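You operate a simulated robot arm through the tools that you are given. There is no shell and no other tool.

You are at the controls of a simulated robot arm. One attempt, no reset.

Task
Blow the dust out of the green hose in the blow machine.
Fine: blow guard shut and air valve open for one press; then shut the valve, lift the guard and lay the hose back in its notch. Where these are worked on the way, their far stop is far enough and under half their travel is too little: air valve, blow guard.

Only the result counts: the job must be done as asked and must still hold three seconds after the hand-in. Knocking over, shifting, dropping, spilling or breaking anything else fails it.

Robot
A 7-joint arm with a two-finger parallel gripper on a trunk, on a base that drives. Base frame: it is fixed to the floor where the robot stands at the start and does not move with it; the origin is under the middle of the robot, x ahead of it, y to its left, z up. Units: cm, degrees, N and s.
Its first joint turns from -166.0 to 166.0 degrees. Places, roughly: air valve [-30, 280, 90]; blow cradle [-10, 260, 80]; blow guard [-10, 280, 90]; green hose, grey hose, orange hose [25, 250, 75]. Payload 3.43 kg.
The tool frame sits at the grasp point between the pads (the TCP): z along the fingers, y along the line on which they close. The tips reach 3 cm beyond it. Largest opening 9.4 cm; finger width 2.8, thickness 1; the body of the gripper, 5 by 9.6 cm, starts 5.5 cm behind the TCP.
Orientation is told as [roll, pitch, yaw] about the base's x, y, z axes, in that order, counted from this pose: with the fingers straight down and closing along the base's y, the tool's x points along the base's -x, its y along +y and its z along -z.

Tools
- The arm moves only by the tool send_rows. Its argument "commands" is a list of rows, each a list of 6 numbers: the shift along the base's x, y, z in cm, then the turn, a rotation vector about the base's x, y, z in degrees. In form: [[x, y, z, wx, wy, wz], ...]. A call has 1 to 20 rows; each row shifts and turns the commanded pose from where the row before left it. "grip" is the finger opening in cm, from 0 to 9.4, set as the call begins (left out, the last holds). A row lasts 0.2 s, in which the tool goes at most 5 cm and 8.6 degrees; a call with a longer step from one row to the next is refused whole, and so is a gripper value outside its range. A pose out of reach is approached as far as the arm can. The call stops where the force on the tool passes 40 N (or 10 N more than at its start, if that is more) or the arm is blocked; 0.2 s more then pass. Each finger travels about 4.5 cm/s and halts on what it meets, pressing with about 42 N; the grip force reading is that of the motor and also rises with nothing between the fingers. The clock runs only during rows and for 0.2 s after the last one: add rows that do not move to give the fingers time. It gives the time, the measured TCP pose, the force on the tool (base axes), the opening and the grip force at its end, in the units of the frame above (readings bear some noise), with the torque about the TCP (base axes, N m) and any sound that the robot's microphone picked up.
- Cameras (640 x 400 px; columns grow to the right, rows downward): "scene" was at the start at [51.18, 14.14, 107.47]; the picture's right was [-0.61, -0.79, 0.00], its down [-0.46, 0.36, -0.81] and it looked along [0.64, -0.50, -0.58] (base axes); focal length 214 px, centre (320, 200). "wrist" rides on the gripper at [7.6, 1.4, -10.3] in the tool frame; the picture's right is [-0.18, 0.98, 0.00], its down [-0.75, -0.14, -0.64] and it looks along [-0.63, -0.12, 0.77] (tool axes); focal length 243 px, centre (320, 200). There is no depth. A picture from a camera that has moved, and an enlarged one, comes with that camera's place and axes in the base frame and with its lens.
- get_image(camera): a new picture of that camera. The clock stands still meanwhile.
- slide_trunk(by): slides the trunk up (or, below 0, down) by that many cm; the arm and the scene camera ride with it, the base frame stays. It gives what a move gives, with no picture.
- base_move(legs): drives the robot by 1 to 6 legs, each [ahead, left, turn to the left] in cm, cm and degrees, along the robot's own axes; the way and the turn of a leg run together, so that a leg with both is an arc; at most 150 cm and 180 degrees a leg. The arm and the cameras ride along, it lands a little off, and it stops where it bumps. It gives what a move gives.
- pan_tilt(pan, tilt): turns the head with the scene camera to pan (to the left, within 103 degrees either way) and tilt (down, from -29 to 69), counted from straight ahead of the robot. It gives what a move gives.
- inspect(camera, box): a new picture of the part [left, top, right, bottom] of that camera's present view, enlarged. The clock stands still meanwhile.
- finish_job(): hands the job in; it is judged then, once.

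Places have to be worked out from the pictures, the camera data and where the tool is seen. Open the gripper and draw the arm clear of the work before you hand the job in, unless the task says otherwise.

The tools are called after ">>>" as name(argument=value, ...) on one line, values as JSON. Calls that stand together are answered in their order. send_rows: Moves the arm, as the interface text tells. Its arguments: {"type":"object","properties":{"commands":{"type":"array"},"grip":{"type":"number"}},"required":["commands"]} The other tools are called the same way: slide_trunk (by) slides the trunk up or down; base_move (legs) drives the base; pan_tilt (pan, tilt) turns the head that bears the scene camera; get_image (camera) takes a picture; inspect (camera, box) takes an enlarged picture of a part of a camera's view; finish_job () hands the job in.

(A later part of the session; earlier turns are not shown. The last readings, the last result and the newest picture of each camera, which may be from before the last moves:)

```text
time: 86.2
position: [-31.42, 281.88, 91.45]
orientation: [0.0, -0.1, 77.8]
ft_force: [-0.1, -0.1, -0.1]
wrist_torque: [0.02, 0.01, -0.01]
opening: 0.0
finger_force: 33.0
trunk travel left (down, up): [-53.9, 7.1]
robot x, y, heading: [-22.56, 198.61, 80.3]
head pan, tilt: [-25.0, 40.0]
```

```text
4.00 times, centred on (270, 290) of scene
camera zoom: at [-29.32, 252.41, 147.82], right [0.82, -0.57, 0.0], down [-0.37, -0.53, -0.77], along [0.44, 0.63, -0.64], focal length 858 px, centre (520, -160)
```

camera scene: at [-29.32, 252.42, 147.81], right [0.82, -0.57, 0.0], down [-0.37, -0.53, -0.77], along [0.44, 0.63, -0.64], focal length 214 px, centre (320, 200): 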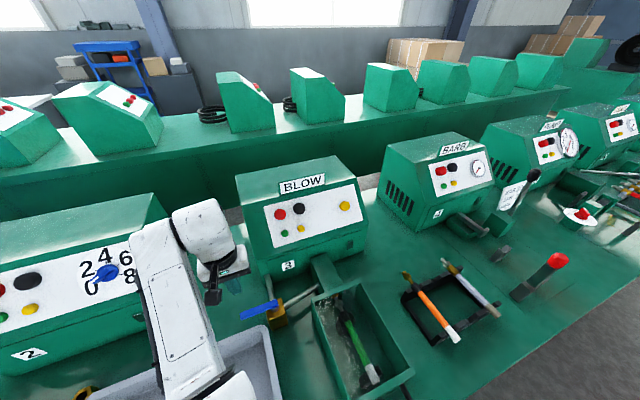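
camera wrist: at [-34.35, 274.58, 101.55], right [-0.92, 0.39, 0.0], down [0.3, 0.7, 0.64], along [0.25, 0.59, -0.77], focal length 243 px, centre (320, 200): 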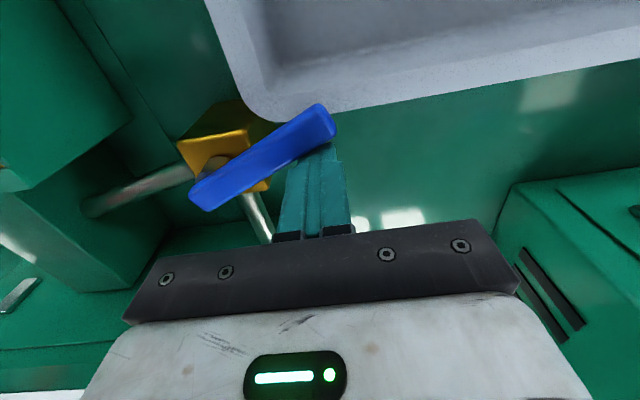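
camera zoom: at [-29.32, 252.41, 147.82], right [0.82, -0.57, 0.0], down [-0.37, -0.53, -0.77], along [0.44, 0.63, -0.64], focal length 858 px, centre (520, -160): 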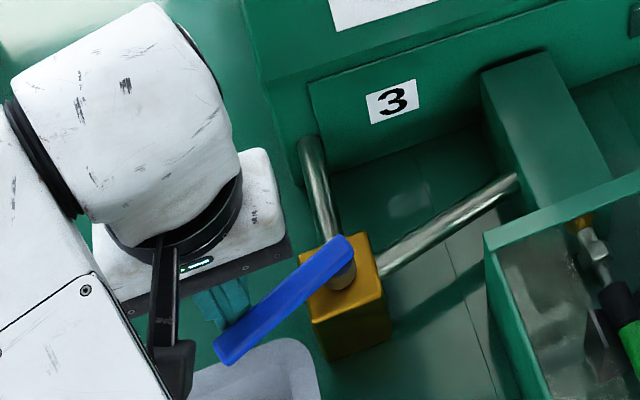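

The lever turns freely toward the front. I follow its arc round to the far stop.

>>> send_rows(commands=[[0.63, -2.29, 0, 0, 0, 0], [0.61, -1.87, 0, 0, 0, 0], [0.85, -1.72, 0, 0, 0, 0], [1.25, -1.3, 0, 0, 0, 0], [0, 0, 0, 0, 0, 0]])

>>> get_image(camera="wrist")

>>> inspect(camera="scene", box=[190, 240, 350, 340])

```text
time: 87.4
position: [-27.83, 274.69, 91.32]
orientation: [0.1, -0.2, 77.8]
ft_force: [-8.7, 5.2, 0.9]
wrist_torque: [0.03, 0.05, -0.01]
opening: 0.01
finger_force: 33.1
trunk travel left (down, up): [-53.9, 7.1]
robot x, y, heading: [-22.7, 198.43, 80.3]
head pan, tilt: [-25.0, 40.0]
```

```text
taken
camera wrist: at [-30.85, 267.34, 101.43], right [-0.92, 0.39, 0.0], down [0.3, 0.7, 0.64], along [0.25, 0.6, -0.76], focal length 243 px, centre (320, 200)
```

wrist: 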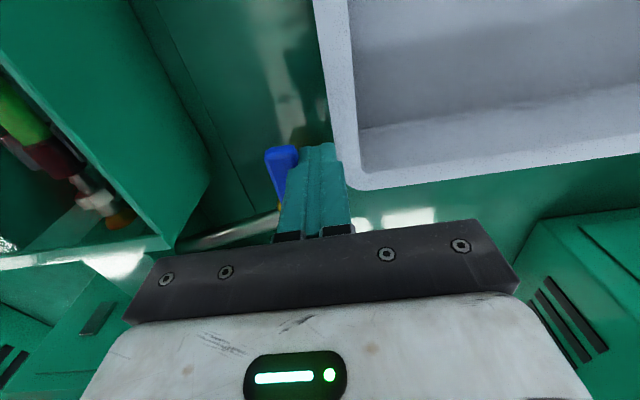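

```text
4.00 times, centred on (270, 290) of scene
camera zoom: at [-29.39, 252.43, 147.81], right [0.82, -0.57, 0.0], down [-0.37, -0.53, -0.77], along [0.44, 0.63, -0.64], focal length 858 px, centre (520, -160)
```

zoom: 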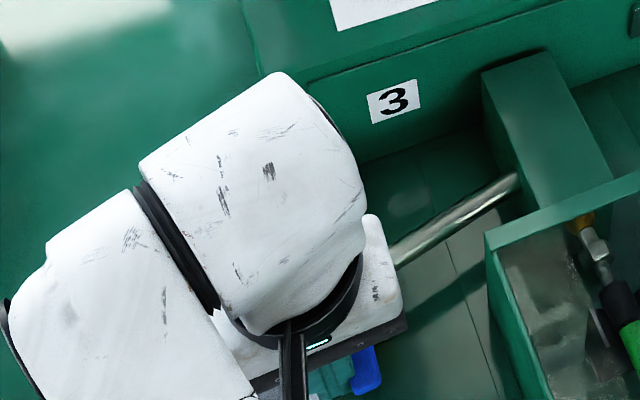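

The lever is now pointing to the front and resists with ~10 N – likely its stop. I nudge a bit more to confirm.

>>> send_rows(commands=[[0.6, -0.13, 0, 0, 0, 0], [0, 0, 0, 0, 0, 0]])

>>> get_image(camera="wrist")

```text
time: 88.0
position: [-27.7, 274.57, 91.33]
orientation: [0.4, -0.2, 78.3]
ft_force: [-33.5, 12.8, -8.2]
wrist_torque: [0.01, 0.29, 0.54]
opening: 0.02
finger_force: 32.9
trunk travel left (down, up): [-53.9, 7.1]
robot x, y, heading: [-23.04, 198.59, 80.1]
head pan, tilt: [-25.0, 40.0]
```

```text
taken
camera wrist: at [-30.65, 267.26, 101.46], right [-0.92, 0.38, 0.01], down [0.3, 0.71, 0.64], along [0.24, 0.6, -0.77], focal length 243 px, centre (320, 200)
```

wrist: 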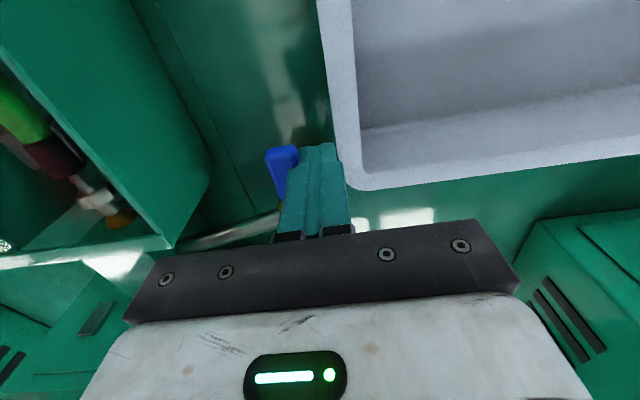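

That is a hard stop (36 N): the valve is fully turned. I back off and lift, then look at the yellow button.

>>> send_rows(commands=[[-1.5, 0.4, 0, 0, 0, 0], [-0.5, 0.1, 2, 0, 0, 0], [0, 0, 4, 0, 0, 0], [0, 0, 4, 0, 0, 0], [2, 0, 4, 0, 0, 0], [4, 0, 3, 0, 0, 0], [4, 0, 3, 0, 0, 0], [4, 0, 1, 0, 0, 0], [4, 0, 0, 0, 0, 0], [4, 0, 0, 0, 0, 0], [0, 0, 0, 0, 0, 0]])

>>> get_image(camera="wrist")

>>> get_image(camera="scene")

```text
time: 90.4
position: [-7.04, 274.81, 112.49]
orientation: [0.0, -0.2, 77.7]
ft_force: [0.0, -0.7, -0.4]
wrist_torque: [-0.02, 0.01, 0.03]
opening: 0.02
finger_force: 32.6
trunk travel left (down, up): [-53.9, 7.1]
robot x, y, heading: [-22.48, 198.49, 80.5]
head pan, tilt: [-25.0, 40.0]
```

```text
taken
camera wrist: at [-10.06, 267.76, 122.61], right [-0.92, 0.39, 0.0], down [0.3, 0.7, 0.64], along [0.25, 0.59, -0.77], focal length 243 px, centre (320, 200)
```

wrist: 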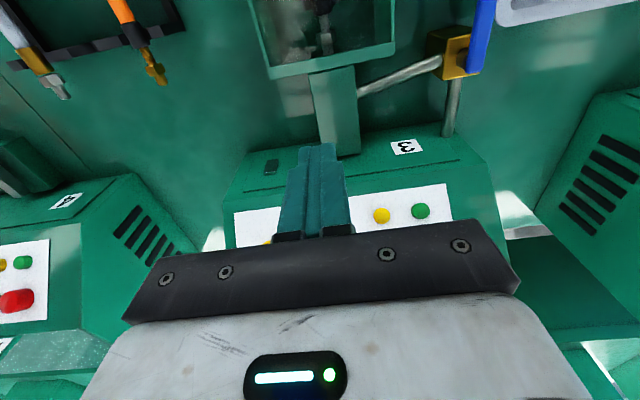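

```text
taken
camera scene: at [-29.29, 252.42, 147.81], right [0.82, -0.57, 0.0], down [-0.37, -0.53, -0.77], along [0.44, 0.63, -0.64], focal length 214 px, centre (320, 200)
```

scene: 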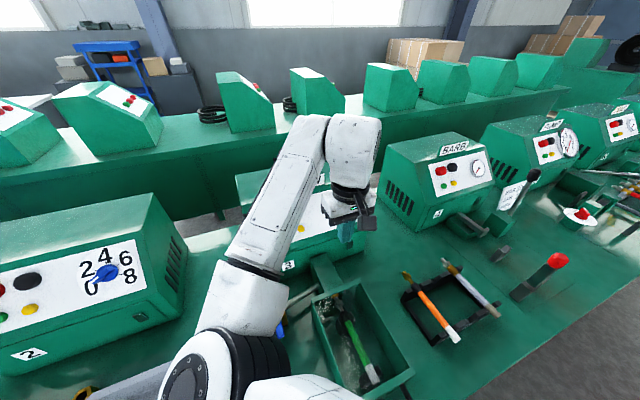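

Yellow button face is at ≈(6.7, 290.1, 102.1) on a panel inclined ~51°. I tilt the closed fingers 45° forward and shift toward it, staying clear.

>>> send_rows(commands=[[1, 0, 0.5, 7.3, -1.6, 0], [1, 0, 0.5, 7.3, -1.6, 0], [1, 0, 0, 7.3, -1.6, 0], [1, 0, 0, 7.3, -1.6, 0], [1, 0, 0, 7.3, -1.6, 0], [1, 0, 0, 7.3, -1.6, 0], [0, 0, 0, 0, 0, 0]])

>>> get_image(camera="wrist")

>>> get_image(camera="scene")

```text
time: 92.0
position: [-1.37, 275.06, 113.67]
orientation: [0.0, -45.1, 77.6]
ft_force: [0.1, -0.3, -0.3]
wrist_torque: [-0.01, 0.02, 0.0]
opening: 0.0
finger_force: 33.3
trunk travel left (down, up): [-53.9, 7.1]
robot x, y, heading: [-22.74, 198.06, 80.3]
head pan, tilt: [-25.0, 40.0]
```

```text
taken
camera wrist: at [-5.39, 262.95, 115.3], right [-0.93, 0.34, 0.13], down [0.15, 0.05, 0.99], along [0.33, 0.94, -0.09], focal length 243 px, centre (320, 200)
```

wrist: 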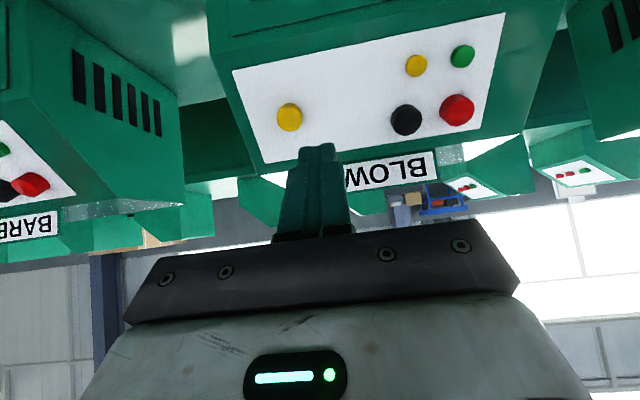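

```text
taken
camera scene: at [-29.31, 252.41, 147.82], right [0.82, -0.57, 0.0], down [-0.37, -0.53, -0.77], along [0.44, 0.63, -0.64], focal length 214 px, centre (320, 200)
```

scene: 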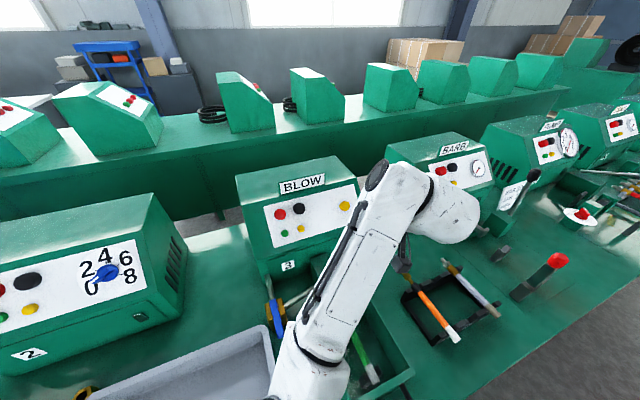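

Tilt reached. I move to the pre-press pose about 3 cm off the yellow button.

>>> send_rows(commands=[[1.83, 2.73, -1.85, 0, 0, 0], [1.83, 2.73, -1.85, 0, 0, 0], [1.83, 2.73, -1.85, 0, 0, 0], [1.83, 2.73, -1.85, 0, 0, 0], [0, 0, 0, 0, 0, 0]])

>>> get_image(camera="wrist")

>>> get_image(camera="scene")

```text
time: 93.2
position: [6.14, 285.96, 106.07]
orientation: [0.2, -44.9, 77.6]
ft_force: [0.1, 0.6, 0.5]
wrist_torque: [-0.04, 0.02, 0.03]
opening: 0.0
finger_force: 32.7
trunk travel left (down, up): [-53.9, 7.1]
robot x, y, heading: [-22.3, 198.12, 80.2]
head pan, tilt: [-25.0, 40.0]
```

```text
taken
camera wrist: at [2.03, 273.81, 107.81], right [-0.93, 0.34, 0.13], down [0.16, 0.05, 0.99], along [0.33, 0.94, -0.1], focal length 243 px, centre (320, 200)
```

wrist: 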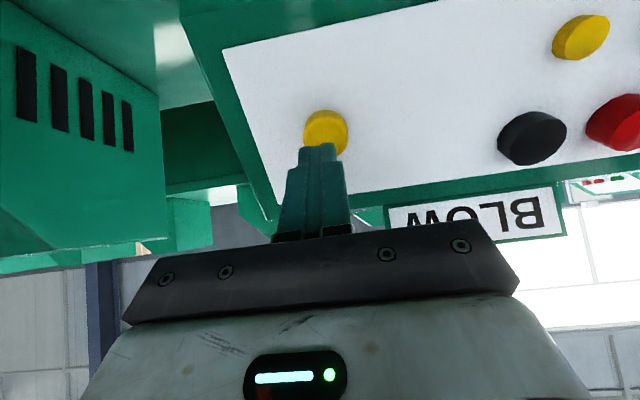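

```text
taken
camera scene: at [-29.3, 252.42, 147.81], right [0.82, -0.57, 0.0], down [-0.37, -0.53, -0.77], along [0.44, 0.63, -0.64], focal length 214 px, centre (320, 200)
```

scene: 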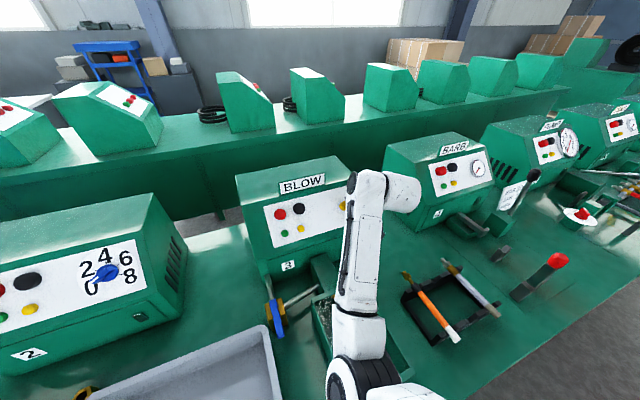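

Tip and button line up. I advance along the tool axis gradually toward contact.

>>> send_rows(commands=[[0.15, 0.69, -0.71, 0, 0, 0], [0.15, 0.69, -0.71, 0, 0, 0], [0, 0, 0, 0, 0, 0]])

>>> inspect(camera="wrist", box=[260, 80, 400, 200])

```text
time: 94.0
position: [6.38, 287.47, 104.73]
orientation: [0.0, -44.9, 77.6]
ft_force: [0.0, -0.4, 0.8]
wrist_torque: [0.0, 0.01, -0.03]
opening: 0.0
finger_force: 32.9
trunk travel left (down, up): [-53.9, 7.1]
robot x, y, heading: [-22.4, 198.56, 80.0]
head pan, tilt: [-25.0, 40.0]
```

```text
3.33 times, centred on (330, 140) of wrist
camera zoom: at [2.28, 275.38, 106.4], right [-0.93, 0.34, 0.13], down [0.16, 0.05, 0.99], along [0.33, 0.94, -0.1], focal length 809 px, centre (287, 400)
```

zoom: 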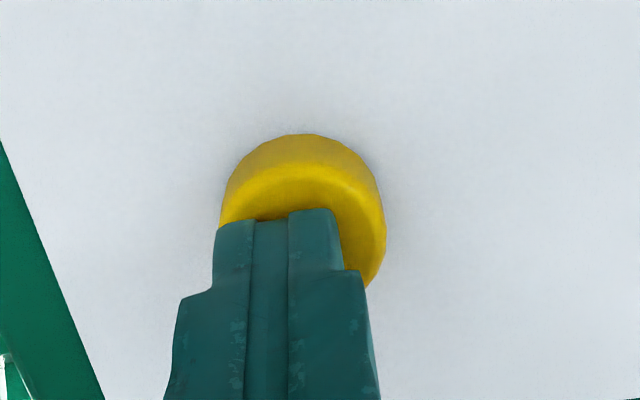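

The fingertip is over the button face. I press further in small steps, listening for a response.

>>> send_rows(commands=[[0.08, 0.35, -0.35, 0, 0, 0], [0.08, 0.35, -0.35, 0, 0, 0], [0.05, 0.25, -0.25, 0, 0, 0], [0, 0, 0, 0, 0, 0]])

>>> inspect(camera="wrist", box=[260, 80, 400, 200])

```text
time: 95.0
position: [6.48, 288.15, 104.06]
orientation: [-0.3, -45.3, 77.7]
ft_force: [-10.8, -24.4, 16.5]
wrist_torque: [0.05, 0.03, 0.14]
opening: 0.0
finger_force: 32.6
trunk travel left (down, up): [-53.9, 7.1]
robot x, y, heading: [-22.64, 198.23, 80.3]
head pan, tilt: [-25.0, 40.0]
heard: click
stopped in row 4: the force on the tool passed its limit at 41 N (the readings are from after the stop); the commanded pose is now the measured one
```

```text
3.33 times, centred on (330, 140) of wrist
camera zoom: at [2.36, 276.02, 105.74], right [-0.93, 0.34, 0.13], down [0.15, 0.04, 0.99], along [0.33, 0.94, -0.09], focal length 809 px, centre (287, 400)
```

zoom: 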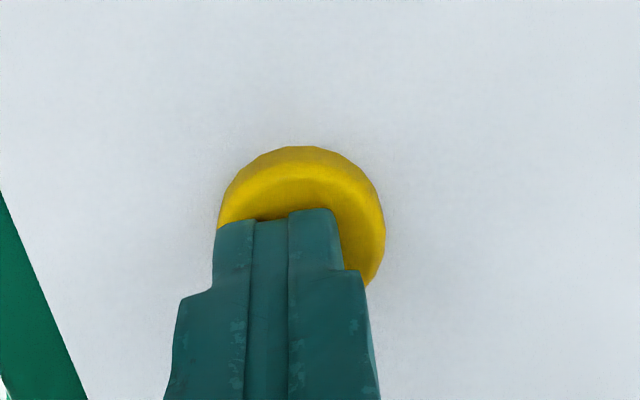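

A click was heard – the button was pressed. I back the finger off and listen for more, then look at the state of hose, guard and panel.

>>> send_rows(commands=[[-0.15, -0.69, 0.71, 0, 0, 0], [-0.15, -0.69, 0.71, 0, 0, 0], [-0.3, -1.4, 1.4, 0, 0, 0], [-0.3, -1.4, 1.4, 0, 0, 0], [0, 0, 0, 0, 0, 0], [0, 0, 0, 0, 0, 0]])

>>> get_image(camera="wrist")

>>> get_image(camera="scene")

```text
time: 96.4
position: [5.66, 284.06, 108.0]
orientation: [-0.1, -45.1, 77.7]
ft_force: [0.0, -0.6, -0.2]
wrist_torque: [0.0, 0.0, -0.03]
opening: 0.0
finger_force: 33.4
trunk travel left (down, up): [-53.9, 7.1]
robot x, y, heading: [-22.71, 198.64, 80.1]
head pan, tilt: [-25.0, 40.0]
```

```text
taken
camera wrist: at [1.45, 271.97, 109.66], right [-0.93, 0.34, 0.13], down [0.15, 0.04, 0.99], along [0.33, 0.94, -0.09], focal length 243 px, centre (320, 200)
```

wrist: 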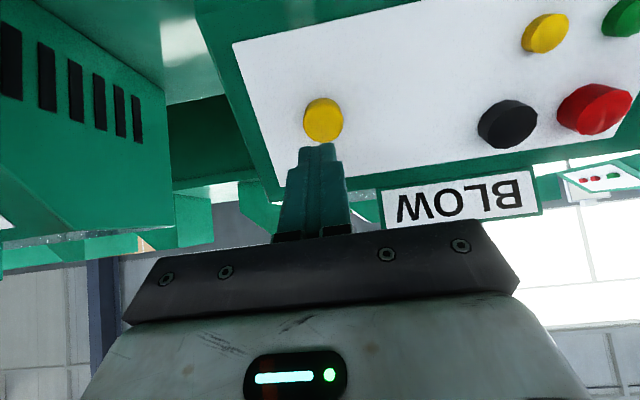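

```text
taken
camera scene: at [-29.34, 252.36, 147.82], right [0.82, -0.57, 0.0], down [-0.37, -0.53, -0.77], along [0.44, 0.63, -0.64], focal length 214 px, centre (320, 200)
```

scene: 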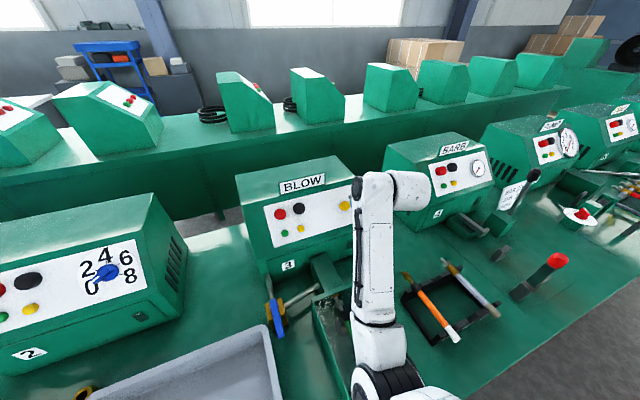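

I bring the tool back to vertical and aside, so the scene camera can see the guard and hose.

>>> send_rows(commands=[[0, -2, 2, 0, 0, 0], [1, -2, 2, -7.3, 1.6, 0], [1, -2, 2, -7.3, 1.6, 0], [2, 0, 1, -7.3, 1.6, 0], [2, 0, 0, -7.3, 1.6, 0], [2, 0, 0, -7.3, 1.6, 0], [2, 0, 0, -7.3, 1.6, 0], [4, 0, 0, 0, 0, 0], [4, 0, 0, 0, 0, 0], [0, 0, 0, 0, 0, 0]])

>>> get_image(camera="scene")

>>> inspect(camera="scene", box=[240, 240, 420, 400])

```text
time: 98.6
position: [23.71, 278.46, 115.04]
orientation: [-0.1, -0.3, 77.7]
ft_force: [0.7, 0.0, -0.4]
wrist_torque: [-0.02, 0.01, 0.01]
opening: 0.0
finger_force: 32.7
trunk travel left (down, up): [-53.9, 7.1]
robot x, y, heading: [-22.32, 199.03, 80.1]
head pan, tilt: [-25.0, 40.0]
```

```text
taken
camera scene: at [-29.31, 252.36, 147.82], right [0.82, -0.57, 0.0], down [-0.37, -0.53, -0.77], along [0.44, 0.63, -0.64], focal length 214 px, centre (320, 200)
```

scene: 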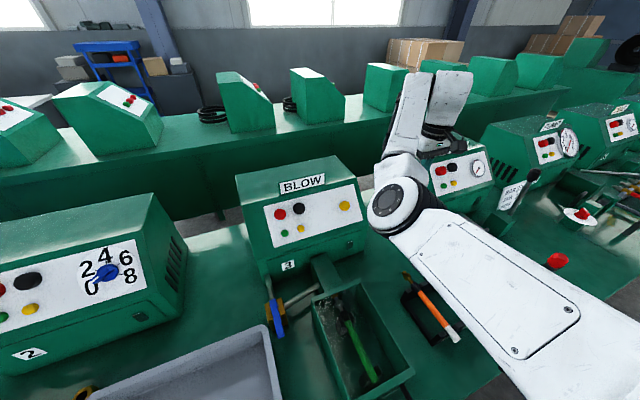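

```text
2.50 times, centred on (330, 320) of scene
camera zoom: at [-29.31, 252.36, 147.82], right [0.82, -0.57, 0.0], down [-0.37, -0.53, -0.77], along [0.44, 0.63, -0.64], focal length 536 px, centre (295, -100)
```

zoom: 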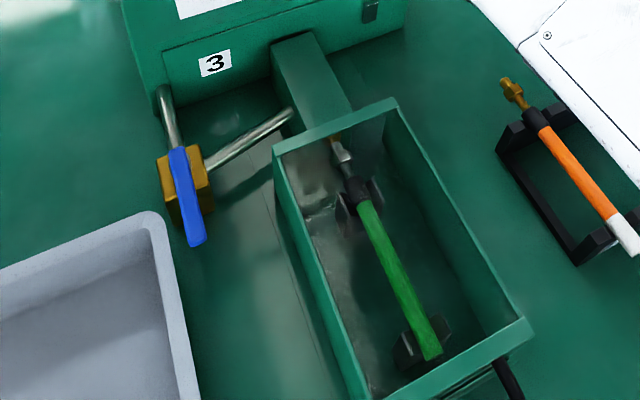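

The formerly white (dusty) end of the hose is now green – the dust is blown out. Now I shut the valve: first move above the right side of the lever.

>>> send_rows(commands=[[-4.2, -0.5, 0, 0, 0, 0], [-4.2, -0.5, 0, 0, 0, 0], [-4.2, -0.5, 0, 0, 0, 0], [-4.2, -0.5, 0, 0, 0, 0], [-4.2, -0.5, 0, 0, 0, 0], [-4.2, -0.5, 0, 0, 0, 0], [-4.2, -0.5, 0, 0, 0, 0], [-4.2, -0.5, 0, 0, 0, 0], [-4.2, -0.5, 0, 0, 0, 0], [-4.2, -0.5, -2, 0, 0, 0], [-4.2, -0.5, -2, 0, 0, 0], [0, 0, -4, 0, 0, 0], [0, 0, -4, 0, 0, 0], [0, 0, 0, 0, 0, 0]])

>>> get_image(camera="wrist")

>>> get_image(camera="scene")

```text
time: 101.6
position: [-22.92, 272.54, 103.3]
orientation: [-0.1, -0.3, 77.7]
ft_force: [-0.4, 0.6, 0.3]
wrist_torque: [-0.01, 0.0, 0.0]
opening: 0.0
finger_force: 33.1
trunk travel left (down, up): [-53.9, 7.1]
robot x, y, heading: [-22.3, 198.47, 80.4]
head pan, tilt: [-25.0, 40.0]
```

```text
taken
camera wrist: at [-25.91, 265.24, 113.36], right [-0.92, 0.39, 0.0], down [0.3, 0.7, 0.65], along [0.25, 0.6, -0.76], focal length 243 px, centre (320, 200)
```

wrist: 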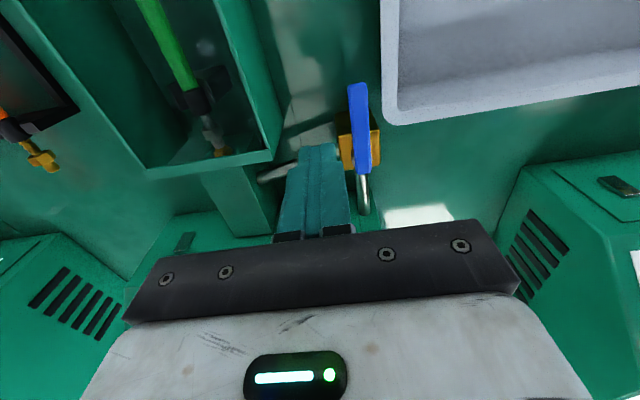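

```text
taken
camera scene: at [-29.35, 252.36, 147.82], right [0.82, -0.57, 0.0], down [-0.37, -0.53, -0.77], along [0.44, 0.63, -0.64], focal length 214 px, centre (320, 200)
```

scene: 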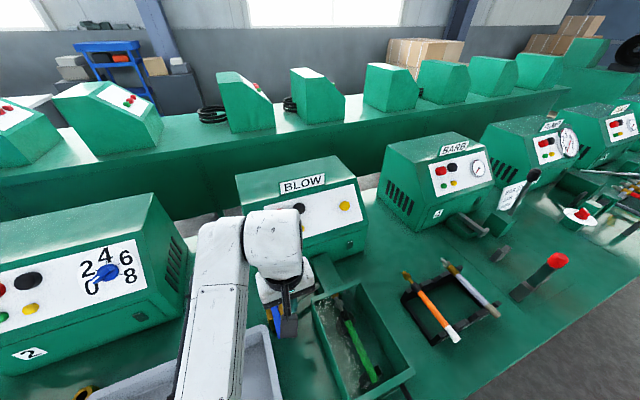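

The lever points to the front with its tip at ≈(-26.5, 272.3); the fingers are 2–3 cm to its right. I go down and push it back along its arc.

>>> send_rows(commands=[[0, 0.3, -4, 0, 0, 0], [0, 0.3, -4, 0, 0, 0], [0, 0.2, -3.9, 0, 0, 0], [-1.49, 0.22, 0, 0, 0, 0], [-2.4, 0.73, 0, 0, 0, 0], [-1.53, 0.95, 0, 0, 0, 0], [-0.98, 1.13, 0, 0, 0, 0], [-0.82, 1.41, 0, 0, 0, 0], [0, 0, 0, 0, 0, 0]])

>>> get_image(camera="wrist")

```text
time: 103.6
position: [-29.97, 277.96, 91.22]
orientation: [0.1, -0.3, 77.7]
ft_force: [-0.6, 0.1, 0.0]
wrist_torque: [-0.01, 0.02, 0.04]
opening: 0.02
finger_force: 33.4
trunk travel left (down, up): [-53.9, 7.1]
robot x, y, heading: [-22.46, 197.94, 80.1]
head pan, tilt: [-25.0, 40.0]
```

```text
taken
camera wrist: at [-32.88, 270.62, 101.29], right [-0.92, 0.39, 0.0], down [0.3, 0.7, 0.65], along [0.25, 0.6, -0.76], focal length 243 px, centre (320, 200)
```

wrist: 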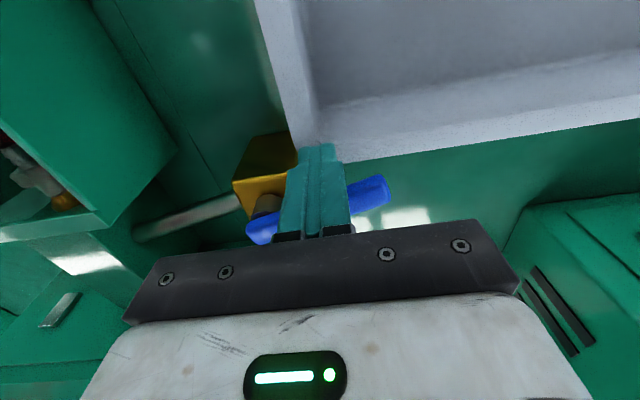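

The lever is nearly back. I push on until its stop is felt.

>>> send_rows(commands=[[-0.2, 1.2, 0, 0, 0, 0], [0.1, 0.8, 0, 0, 0, 0], [0.1, 0.5, 0, 0, 0, 0], [0, 0, 0, 0, 0, 0]])

>>> get_image(camera="wrist")

```text
time: 104.3
position: [-29.93, 279.33, 90.98]
orientation: [-0.4, 0.7, 77.7]
ft_force: [-0.9, -17.5, 7.1]
wrist_torque: [-0.05, -0.12, -0.07]
opening: 0.0
finger_force: 33.1
trunk travel left (down, up): [-53.9, 7.1]
robot x, y, heading: [-22.57, 198.16, 80.0]
head pan, tilt: [-25.0, 40.0]
stopped in row 3: the force on the tool passed its limit at 47 N (the readings are from after the stop); the commanded pose is now the measured one
```

```text
taken
camera wrist: at [-33.07, 272.31, 101.33], right [-0.92, 0.39, -0.01], down [0.29, 0.71, 0.63], along [0.25, 0.58, -0.77], focal length 243 px, centre (320, 200)
```

wrist: 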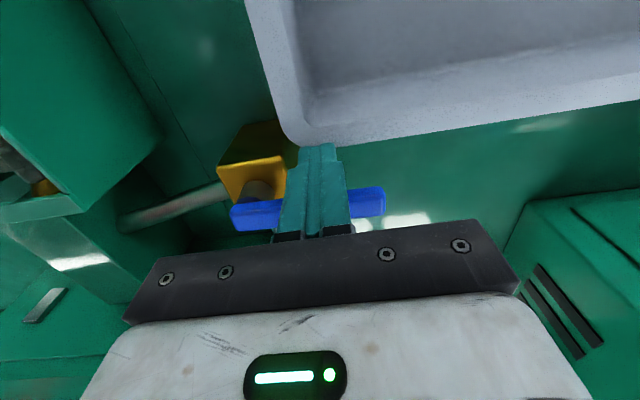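

The valve is back at its stop (shut). I free the fingers, lift, and then back the base off to work on the guard handle at ≈(-13.7, 248, 88).

>>> send_rows(commands=[[-0.3, -1.6, 0, 0.3, -0.6, 0], [0, -0.5, 3, 0.4, -0.6, 0], [1, 0, 4, 0, 0, 0], [2, 0, 4, 0, 0, 0], [3, 0, 4, 0, 0, 0], [3, 0, 4, 0, 0, 0], [3, 0, 3, 0, 0, 0], [0, 0, 0, 0, 0, 0]])

>>> base_move(legs=[[-17, -3, 0]])

>>> get_image(camera="scene")

>>> get_image(camera="wrist")

```text
time: 106.1
position: [-18.3, 277.36, 112.99]
orientation: [-1.3, -0.4, 77.9]
ft_force: [1.0, 0.5, 0.0]
wrist_torque: [0.02, -0.01, 0.0]
opening: 0.01
finger_force: 32.7
trunk travel left (down, up): [-53.9, 7.1]
robot x, y, heading: [-22.7, 198.34, 80.1]
head pan, tilt: [-25.0, 40.0]
```

```text
time: 107.5
position: [-18.55, 260.07, 112.89]
orientation: [-1.3, -0.4, 77.8]
ft_force: [0.2, 0.1, -0.4]
wrist_torque: [-0.02, 0.03, 0.0]
opening: 0.0
finger_force: 32.9
trunk travel left (down, up): [-53.9, 7.1]
robot x, y, heading: [-22.25, 181.22, 80.3]
head pan, tilt: [-25.0, 40.0]
```

```text
taken
camera scene: at [-29.5, 234.89, 147.81], right [0.82, -0.57, 0.0], down [-0.37, -0.53, -0.77], along [0.44, 0.63, -0.64], focal length 214 px, centre (320, 200)
```

scene: 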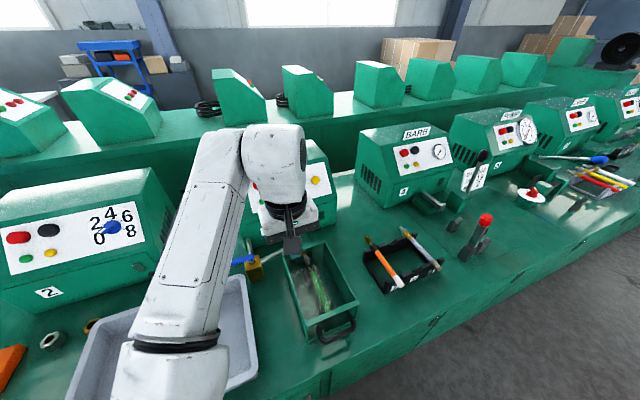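

```text
taken
camera wrist: at [-21.81, 252.79, 122.98], right [-0.92, 0.39, -0.02], down [0.28, 0.71, 0.65], along [0.27, 0.59, -0.76], focal length 243 px, centre (320, 200)
```

wrist: 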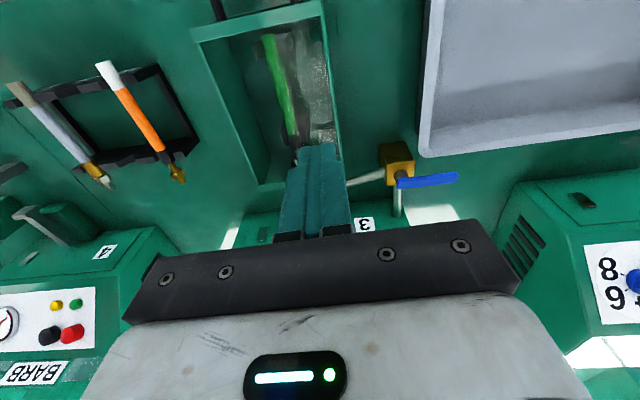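

Lever is back to the left (shut). I enlarge the handle to locate it.

>>> inspect(camera="scene", box=[270, 230, 390, 350])

```text
3.33 times, centred on (330, 290) of scene
camera zoom: at [-29.5, 234.89, 147.81], right [0.82, -0.57, 0.0], down [-0.37, -0.53, -0.77], along [0.44, 0.63, -0.64], focal length 715 px, centre (287, -100)
```

zoom: 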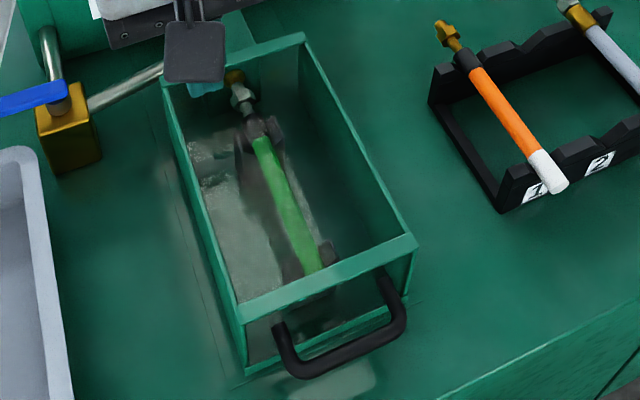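

Handle bar found at ≈(-14.7, 247.9, 88.4). I move above it, turning the tool by -90° so the fingers close front-to-back across the bar.

>>> send_rows(commands=[[0, 0, -1.5, 0, 0.35, -8.1], [0, 0, -1.5, 0, 0.35, -8.1], [0, -1, -1.5, 0, 0.35, -8.1], [0.5, -1.3, -1.5, 0, 0.3, -8.1], [0.5, -1.4, -1, 0, 0, -8.2], [0.5, -1.4, 0, 0, 0, -8.2], [0.5, -1.4, 0, 0, 0, -8.2], [0.5, -1.4, 0, 0, 0, -8.2], [0.5, -1.4, 0, 0, 0, -8.3], [0.5, -1.4, 0, 0, 0, -8.3], [0.4, -1.4, 0, 0, 0, -8.3], [0, 0, 0, 0, 0, 0]], grip=3)

>>> get_image(camera="wrist")

>>> get_image(camera="scene")

```text
time: 110.1
position: [-14.65, 247.89, 105.85]
orientation: [-0.2, 0.1, -12.3]
ft_force: [0.6, 1.4, -0.4]
wrist_torque: [0.0, -0.02, -0.05]
opening: 3.01
finger_force: 0.0
trunk travel left (down, up): [-53.9, 7.1]
robot x, y, heading: [-22.51, 180.95, 80.5]
head pan, tilt: [-25.0, 40.0]
```

```text
taken
camera wrist: at [-21.83, 250.85, 116.04], right [0.39, 0.92, 0.0], down [0.71, -0.3, 0.64], along [0.59, -0.25, -0.77], focal length 243 px, centre (320, 200)
```

wrist: 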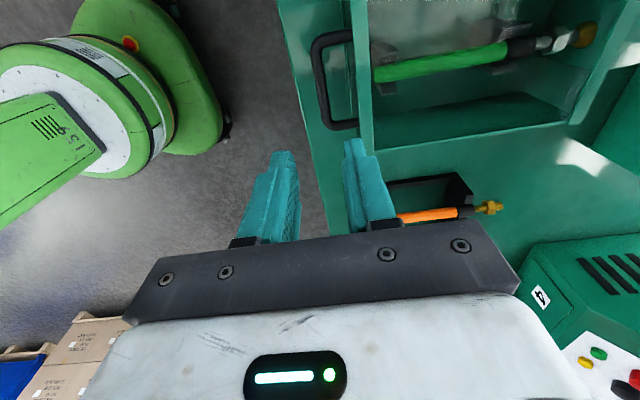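

```text
taken
camera scene: at [-29.5, 234.87, 147.82], right [0.82, -0.57, 0.0], down [-0.37, -0.53, -0.77], along [0.44, 0.63, -0.64], focal length 214 px, centre (320, 200)
```

scene: 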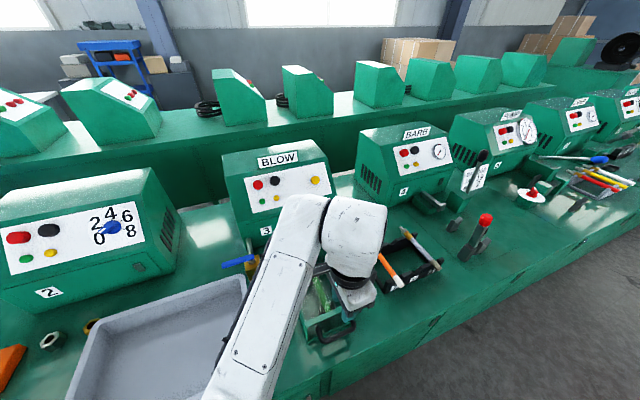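

The fingers straddle the bar as seen from above. I lower partway and check both arm clearance and alignment.

>>> send_rows(commands=[[-0.1, 0, -4, 0, 0, 0], [-0.1, 0, -4, 0, 0, 0], [-0.1, 0, -3, 0, 0, 0], [0, 0, 0, 0, 0, 0]])

>>> get_image(camera="wrist")

>>> get_image(camera="scene")

```text
time: 111.1
position: [-14.93, 248.07, 94.72]
orientation: [-0.2, 0.2, -12.2]
ft_force: [-0.1, -0.4, 0.2]
wrist_torque: [0.01, 0.0, 0.0]
opening: 2.99
finger_force: 0.1
trunk travel left (down, up): [-53.9, 7.1]
robot x, y, heading: [-22.78, 181.03, 80.3]
head pan, tilt: [-25.0, 40.0]
```

```text
taken
camera wrist: at [-22.1, 251.0, 104.9], right [0.39, 0.92, 0.0], down [0.71, -0.3, 0.64], along [0.59, -0.25, -0.77], focal length 243 px, centre (320, 200)
```

wrist: 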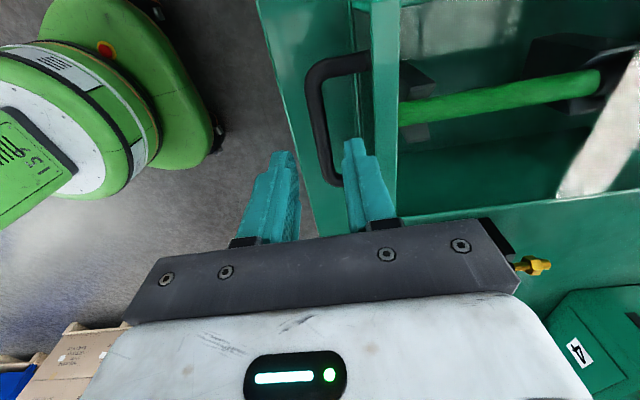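

```text
taken
camera scene: at [-29.5, 234.87, 147.82], right [0.82, -0.57, 0.0], down [-0.37, -0.53, -0.77], along [0.44, 0.63, -0.64], focal length 214 px, centre (320, 200)
```

scene: 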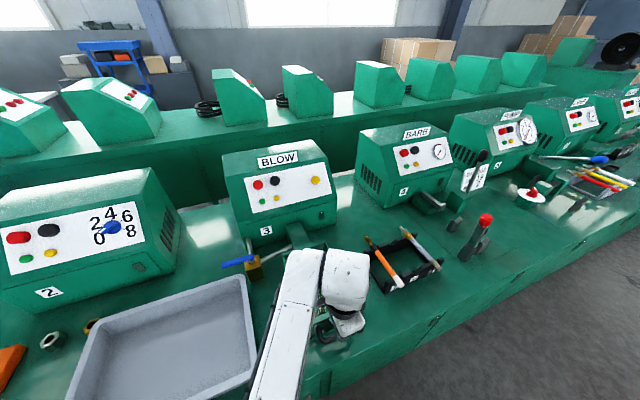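

Bar is centred between the fingers. I check the elbow's clearance with the head tilted down before going lower.

>>> pan_tilt(pan=-25, tilt=66)

>>> get_image(camera="scene")

```text
time: 112.0
position: [-14.95, 248.07, 94.8]
orientation: [-0.2, 0.1, -12.1]
ft_force: [0.3, 0.0, 0.1]
wrist_torque: [-0.03, 0.02, 0.01]
opening: 2.99
finger_force: 0.0
trunk travel left (down, up): [-53.9, 7.1]
robot x, y, heading: [-22.43, 181.15, 80.6]
head pan, tilt: [-25.0, 66.0]
```

```text
taken
camera scene: at [-30.95, 232.77, 144.49], right [0.82, -0.57, 0.0], down [-0.52, -0.75, -0.41], along [0.23, 0.34, -0.91], focal length 214 px, centre (320, 200)
```

scene: 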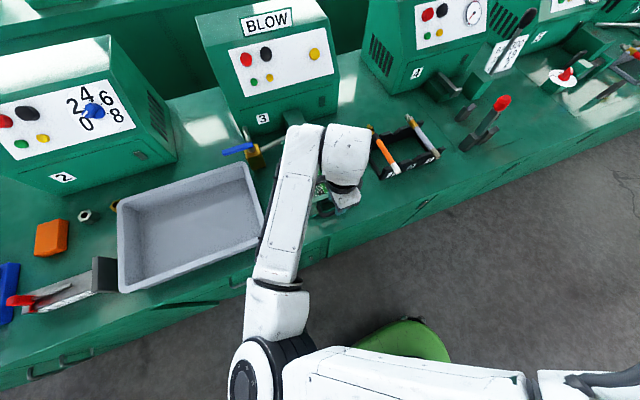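

The elbow is well in front of the bench at z≈106, so there is room. I lower onto the bar and close the fingers.

>>> send_rows(commands=[[0, 0, -2, 0, 0, 0], [0, 0, -2, 0, 0, 0], [0, 0, -1.4, 0, 0, 0], [0, 0, 0, 0, 0, 0]])

>>> get_image(camera="wrist")

```text
time: 113.0
position: [-15.08, 248.07, 89.52]
orientation: [-0.2, 0.2, -12.2]
ft_force: [-0.1, 0.4, -0.1]
wrist_torque: [-0.02, -0.03, -0.01]
opening: 3.04
finger_force: 0.1
trunk travel left (down, up): [-53.9, 7.1]
robot x, y, heading: [-22.7, 181.18, 80.3]
head pan, tilt: [-25.0, 66.0]
```

```text
taken
camera wrist: at [-22.18, 250.99, 99.64], right [0.39, 0.92, 0.0], down [0.71, -0.3, 0.64], along [0.59, -0.25, -0.77], focal length 243 px, centre (320, 200)
```

wrist: 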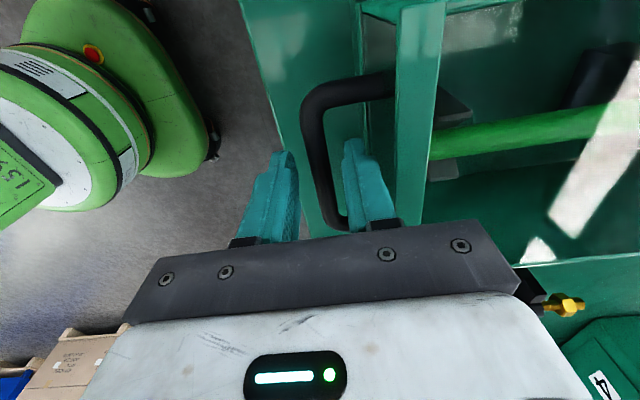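

The bar passes between the fingers, the rear one inside the loop. I close.

>>> send_rows(commands=[[0, 0, 0, 0, 0, 0], [0, 0, 0, 0, 0, 0], [0, 0, 0, 0, 0, 0], [0, 0, 0, 0, 0, 0]], grip=0.4)

>>> get_image(camera="wrist")

```text
time: 114.0
position: [-14.97, 248.25, 89.5]
orientation: [-0.1, 0.1, -12.0]
ft_force: [5.6, 13.1, -1.9]
wrist_torque: [0.26, -0.14, 0.95]
opening: 1.16
finger_force: 45.2
trunk travel left (down, up): [-53.9, 7.1]
robot x, y, heading: [-22.16, 181.11, 80.3]
head pan, tilt: [-25.0, 66.0]
```

```text
taken
camera wrist: at [-22.17, 251.07, 99.65], right [0.39, 0.92, 0.0], down [0.71, -0.3, 0.64], along [0.59, -0.25, -0.77], focal length 243 px, centre (320, 200)
```

wrist: 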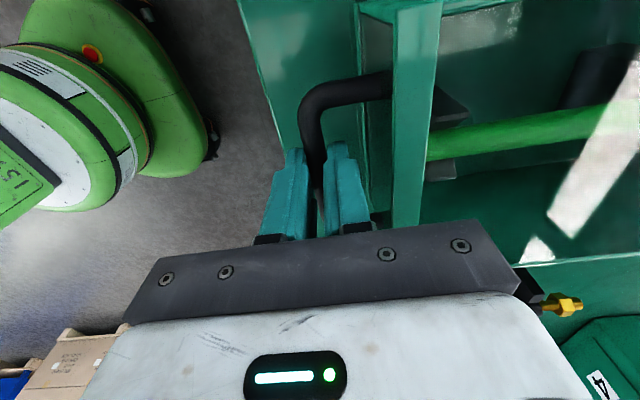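

Gripped on the bar (1.16 cm). I lift the guard along its computed arc, first 15°.

>>> send_rows(commands=[[0.16, 0.73, 2.34, 0, 0, 0], [0.2, 0.93, 2.26, 0, 0, 0], [0.23, 1.07, 2.2, 0, 0, 0], [0, 0, 0, 0, 0, 0]])

>>> get_image(camera="wrist")

```text
time: 115.0
position: [-14.6, 250.69, 96.45]
orientation: [-0.3, 0.2, -12.2]
ft_force: [-9.7, -19.8, 6.7]
wrist_torque: [-0.29, 1.11, 0.93]
opening: 1.16
finger_force: 44.7
trunk travel left (down, up): [-53.9, 7.1]
robot x, y, heading: [-22.49, 181.07, 80.7]
head pan, tilt: [-25.0, 66.0]
```

```text
taken
camera wrist: at [-21.58, 253.6, 106.58], right [0.39, 0.92, -0.01], down [0.71, -0.29, 0.64], along [0.59, -0.25, -0.77], focal length 243 px, centre (320, 200)
```

wrist: 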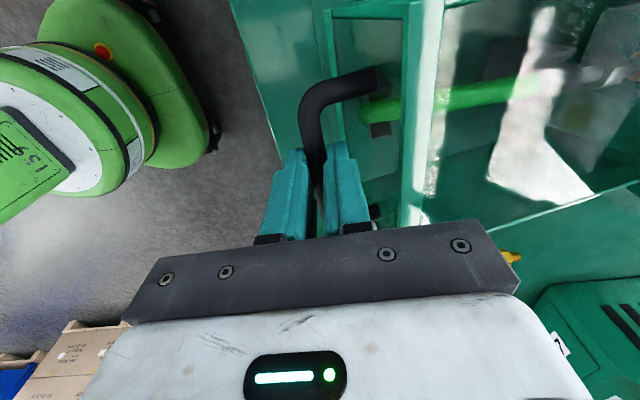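

The guard is rising; a side force of ~20 N says I'm a few mm too far back. I correct that and continue.

>>> send_rows(commands=[[0.19, 0.9, 2.15, 0, 0, 0], [0.32, 1.47, 1.95, 0, 0, 0], [0.34, 1.56, 1.8, 0, 0, 0], [0, 0, 0, 0, 0, 0]])

>>> get_image(camera="wrist")

```text
time: 116.0
position: [-13.52, 254.69, 102.27]
orientation: [0.0, 0.2, -12.1]
ft_force: [-12.6, -9.0, 7.8]
wrist_torque: [-0.11, 0.39, 0.72]
opening: 1.17
finger_force: 44.9
trunk travel left (down, up): [-53.9, 7.1]
robot x, y, heading: [-22.2, 181.23, 80.2]
head pan, tilt: [-25.0, 66.0]
```

```text
taken
camera wrist: at [-20.7, 257.56, 112.47], right [0.39, 0.92, 0.0], down [0.71, -0.3, 0.64], along [0.59, -0.25, -0.77], focal length 243 px, centre (320, 200)
```

wrist: 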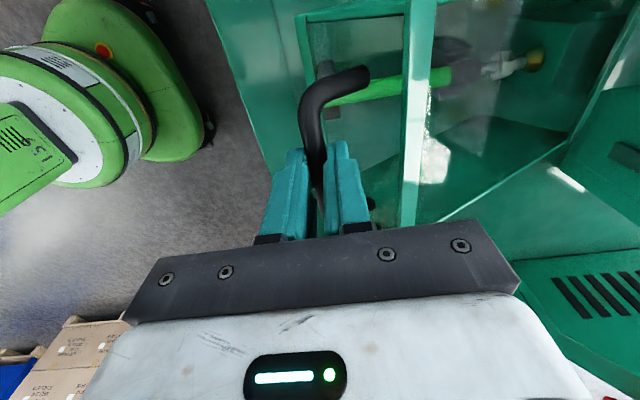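

Following the arc well; I continue to about φ≈40°.

>>> send_rows(commands=[[0.35, 1.61, 1.65, 0, 0, 0], [0.41, 1.9, 1.5, 0, 0, 0], [0.45, 2.05, 1.3, 0, 0, 0], [0.47, 2.15, 1.1, 0, 0, 0], [0, 0, 0, 0, 0, 0]])

>>> get_image(camera="wrist")

>>> get_image(camera="scene")

```text
time: 117.0
position: [-11.99, 261.57, 107.75]
orientation: [-0.1, -0.1, -12.4]
ft_force: [1.1, -11.0, 16.5]
wrist_torque: [-0.06, 0.56, 0.78]
opening: 1.18
finger_force: 44.7
trunk travel left (down, up): [-53.9, 7.1]
robot x, y, heading: [-22.11, 180.92, 80.2]
head pan, tilt: [-25.0, 66.0]
stopped in row 4: the force on the tool passed its limit at 42 N (the readings are from after the stop); the commanded pose is now the measured one
```

```text
taken
camera wrist: at [-19.17, 264.47, 117.87], right [0.39, 0.92, 0.0], down [0.71, -0.3, 0.64], along [0.59, -0.25, -0.77], focal length 243 px, centre (320, 200)
```

wrist: 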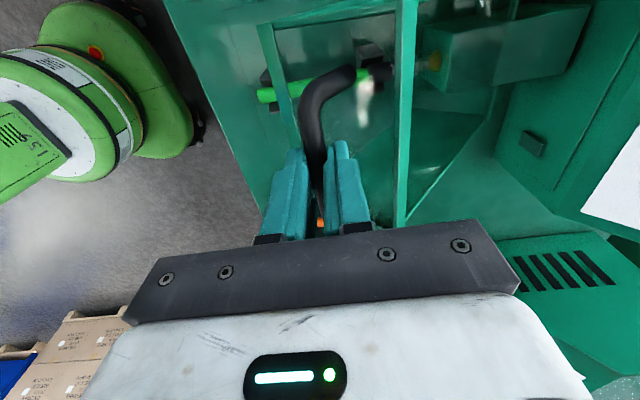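

```text
taken
camera scene: at [-30.94, 232.61, 144.51], right [0.82, -0.57, 0.0], down [-0.52, -0.75, -0.41], along [0.23, 0.34, -0.91], focal length 214 px, centre (320, 200)
```

scene: 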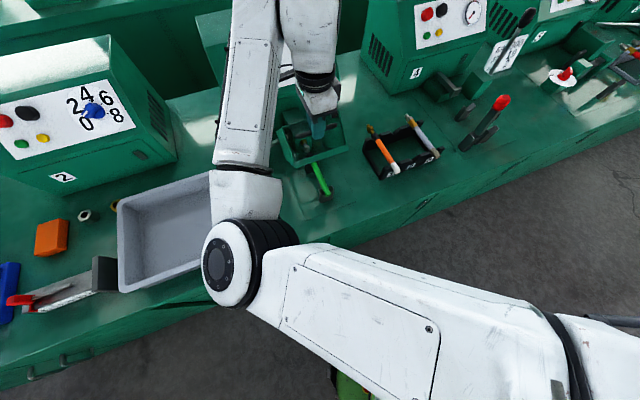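

Some force built up (grip twisting on the bar / tip near the plate). I loosen the grip to a loose trap around the bar and raise slightly, then continue pushing it back.

>>> send_rows(commands=[[0, 0, 0.4, 0, 0, 0], [0.1, 0.45, 0.4, 0, 0, 0], [0, 0, 0, 0, 0, 0]], grip=1.9)

>>> get_image(camera="wrist")

```text
time: 117.8
position: [-11.78, 262.04, 108.43]
orientation: [-0.1, 0.0, -12.3]
ft_force: [-0.9, -0.6, -1.2]
wrist_torque: [-0.05, -0.01, 0.03]
opening: 1.96
finger_force: 0.3
trunk travel left (down, up): [-53.9, 7.1]
robot x, y, heading: [-22.75, 180.84, 80.5]
head pan, tilt: [-25.0, 66.0]
```

```text
taken
camera wrist: at [-18.94, 265.07, 118.59], right [0.39, 0.92, 0.0], down [0.71, -0.3, 0.64], along [0.59, -0.25, -0.77], focal length 243 px, centre (320, 200)
```

wrist: 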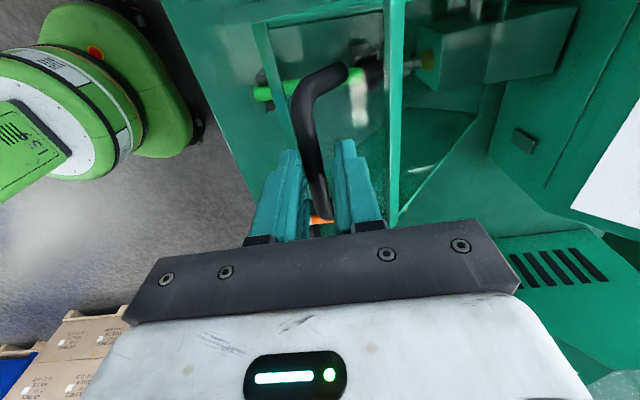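

Force is gone and the bar rests against the front finger. I continue back and up.

>>> send_rows(commands=[[0.47, 2.15, 0.9, 0, 0, 0], [0.49, 2.25, 0.7, 0, 0, 0], [0.51, 2.35, 0.5, 0, 0, 0], [0.51, 2.35, 0.3, 0, 0, 0], [0, 0, 0, 0, 0, 0]])

>>> get_image(camera="wrist")

```text
time: 119.0
position: [-9.79, 271.42, 110.79]
orientation: [-0.1, 0.0, -12.4]
ft_force: [-0.4, 0.2, -1.1]
wrist_torque: [0.02, 0.02, 0.0]
opening: 1.92
finger_force: 0.0
trunk travel left (down, up): [-53.9, 7.1]
robot x, y, heading: [-22.91, 181.16, 80.1]
head pan, tilt: [-25.0, 66.0]
```

```text
taken
camera wrist: at [-16.95, 274.35, 121.0], right [0.39, 0.92, 0.0], down [0.71, -0.3, 0.64], along [0.59, -0.25, -0.77], focal length 243 px, centre (320, 200)
```

wrist: 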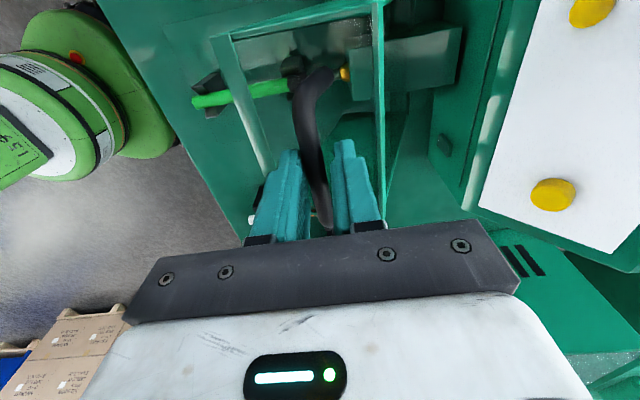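

The guard is near its balance point. I continue a little further back.

>>> send_rows(commands=[[0.5, 2.3, 0.1, 0, 0, 0], [0.5, 2.3, 0, 0, 0, 0], [0.5, 2.3, 0, 0, 0, 0], [0, 0, 0, 0, 0, 0], [0, 0, 0, 0, 0, 0]])

>>> get_image(camera="wrist")

```text
time: 120.2
position: [-8.67, 278.3, 110.84]
orientation: [-0.1, 0.0, -12.4]
ft_force: [0.4, 1.3, 0.2]
wrist_torque: [0.04, 0.01, -0.03]
opening: 1.97
finger_force: 0.6
trunk travel left (down, up): [-53.9, 7.1]
robot x, y, heading: [-22.73, 180.64, 80.3]
head pan, tilt: [-25.0, 66.0]
```

```text
taken
camera wrist: at [-15.7, 281.18, 121.08], right [0.39, 0.92, 0.0], down [0.71, -0.3, 0.64], along [0.59, -0.25, -0.77], focal length 243 px, centre (320, 200)
```

wrist: 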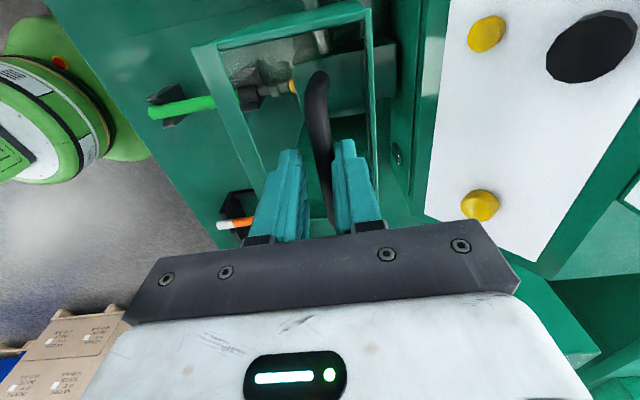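

The bar now leans on the rear finger – past balance. I follow it back as far as reach allows.

>>> send_rows(commands=[[0.5, 2.3, -0.2, 0, 0, 0], [0.5, 2.3, -0.5, 0, 0, 0], [0, 0, 0, 0, 0, 0]])

>>> get_image(camera="wrist")

```text
time: 121.0
position: [-7.69, 282.6, 110.17]
orientation: [0.0, 0.0, -12.3]
ft_force: [0.9, 1.7, 1.2]
wrist_torque: [0.06, -0.02, -0.03]
opening: 2.03
finger_force: 0.7
trunk travel left (down, up): [-53.9, 7.1]
robot x, y, heading: [-22.48, 181.2, 80.3]
head pan, tilt: [-25.0, 66.0]
```

```text
taken
camera wrist: at [-14.75, 285.64, 120.35], right [0.39, 0.92, 0.0], down [0.71, -0.3, 0.64], along [0.59, -0.25, -0.77], focal length 243 px, centre (320, 200)
```

wrist: 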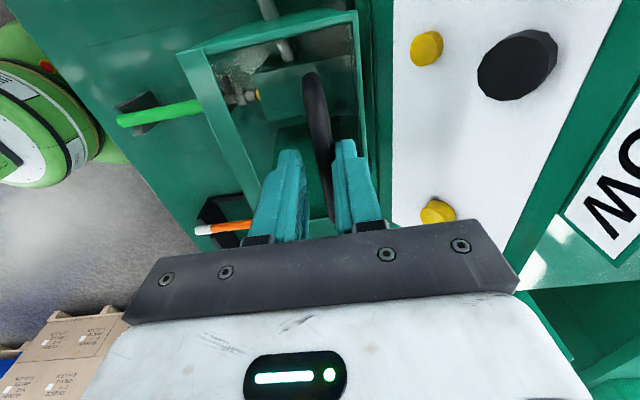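

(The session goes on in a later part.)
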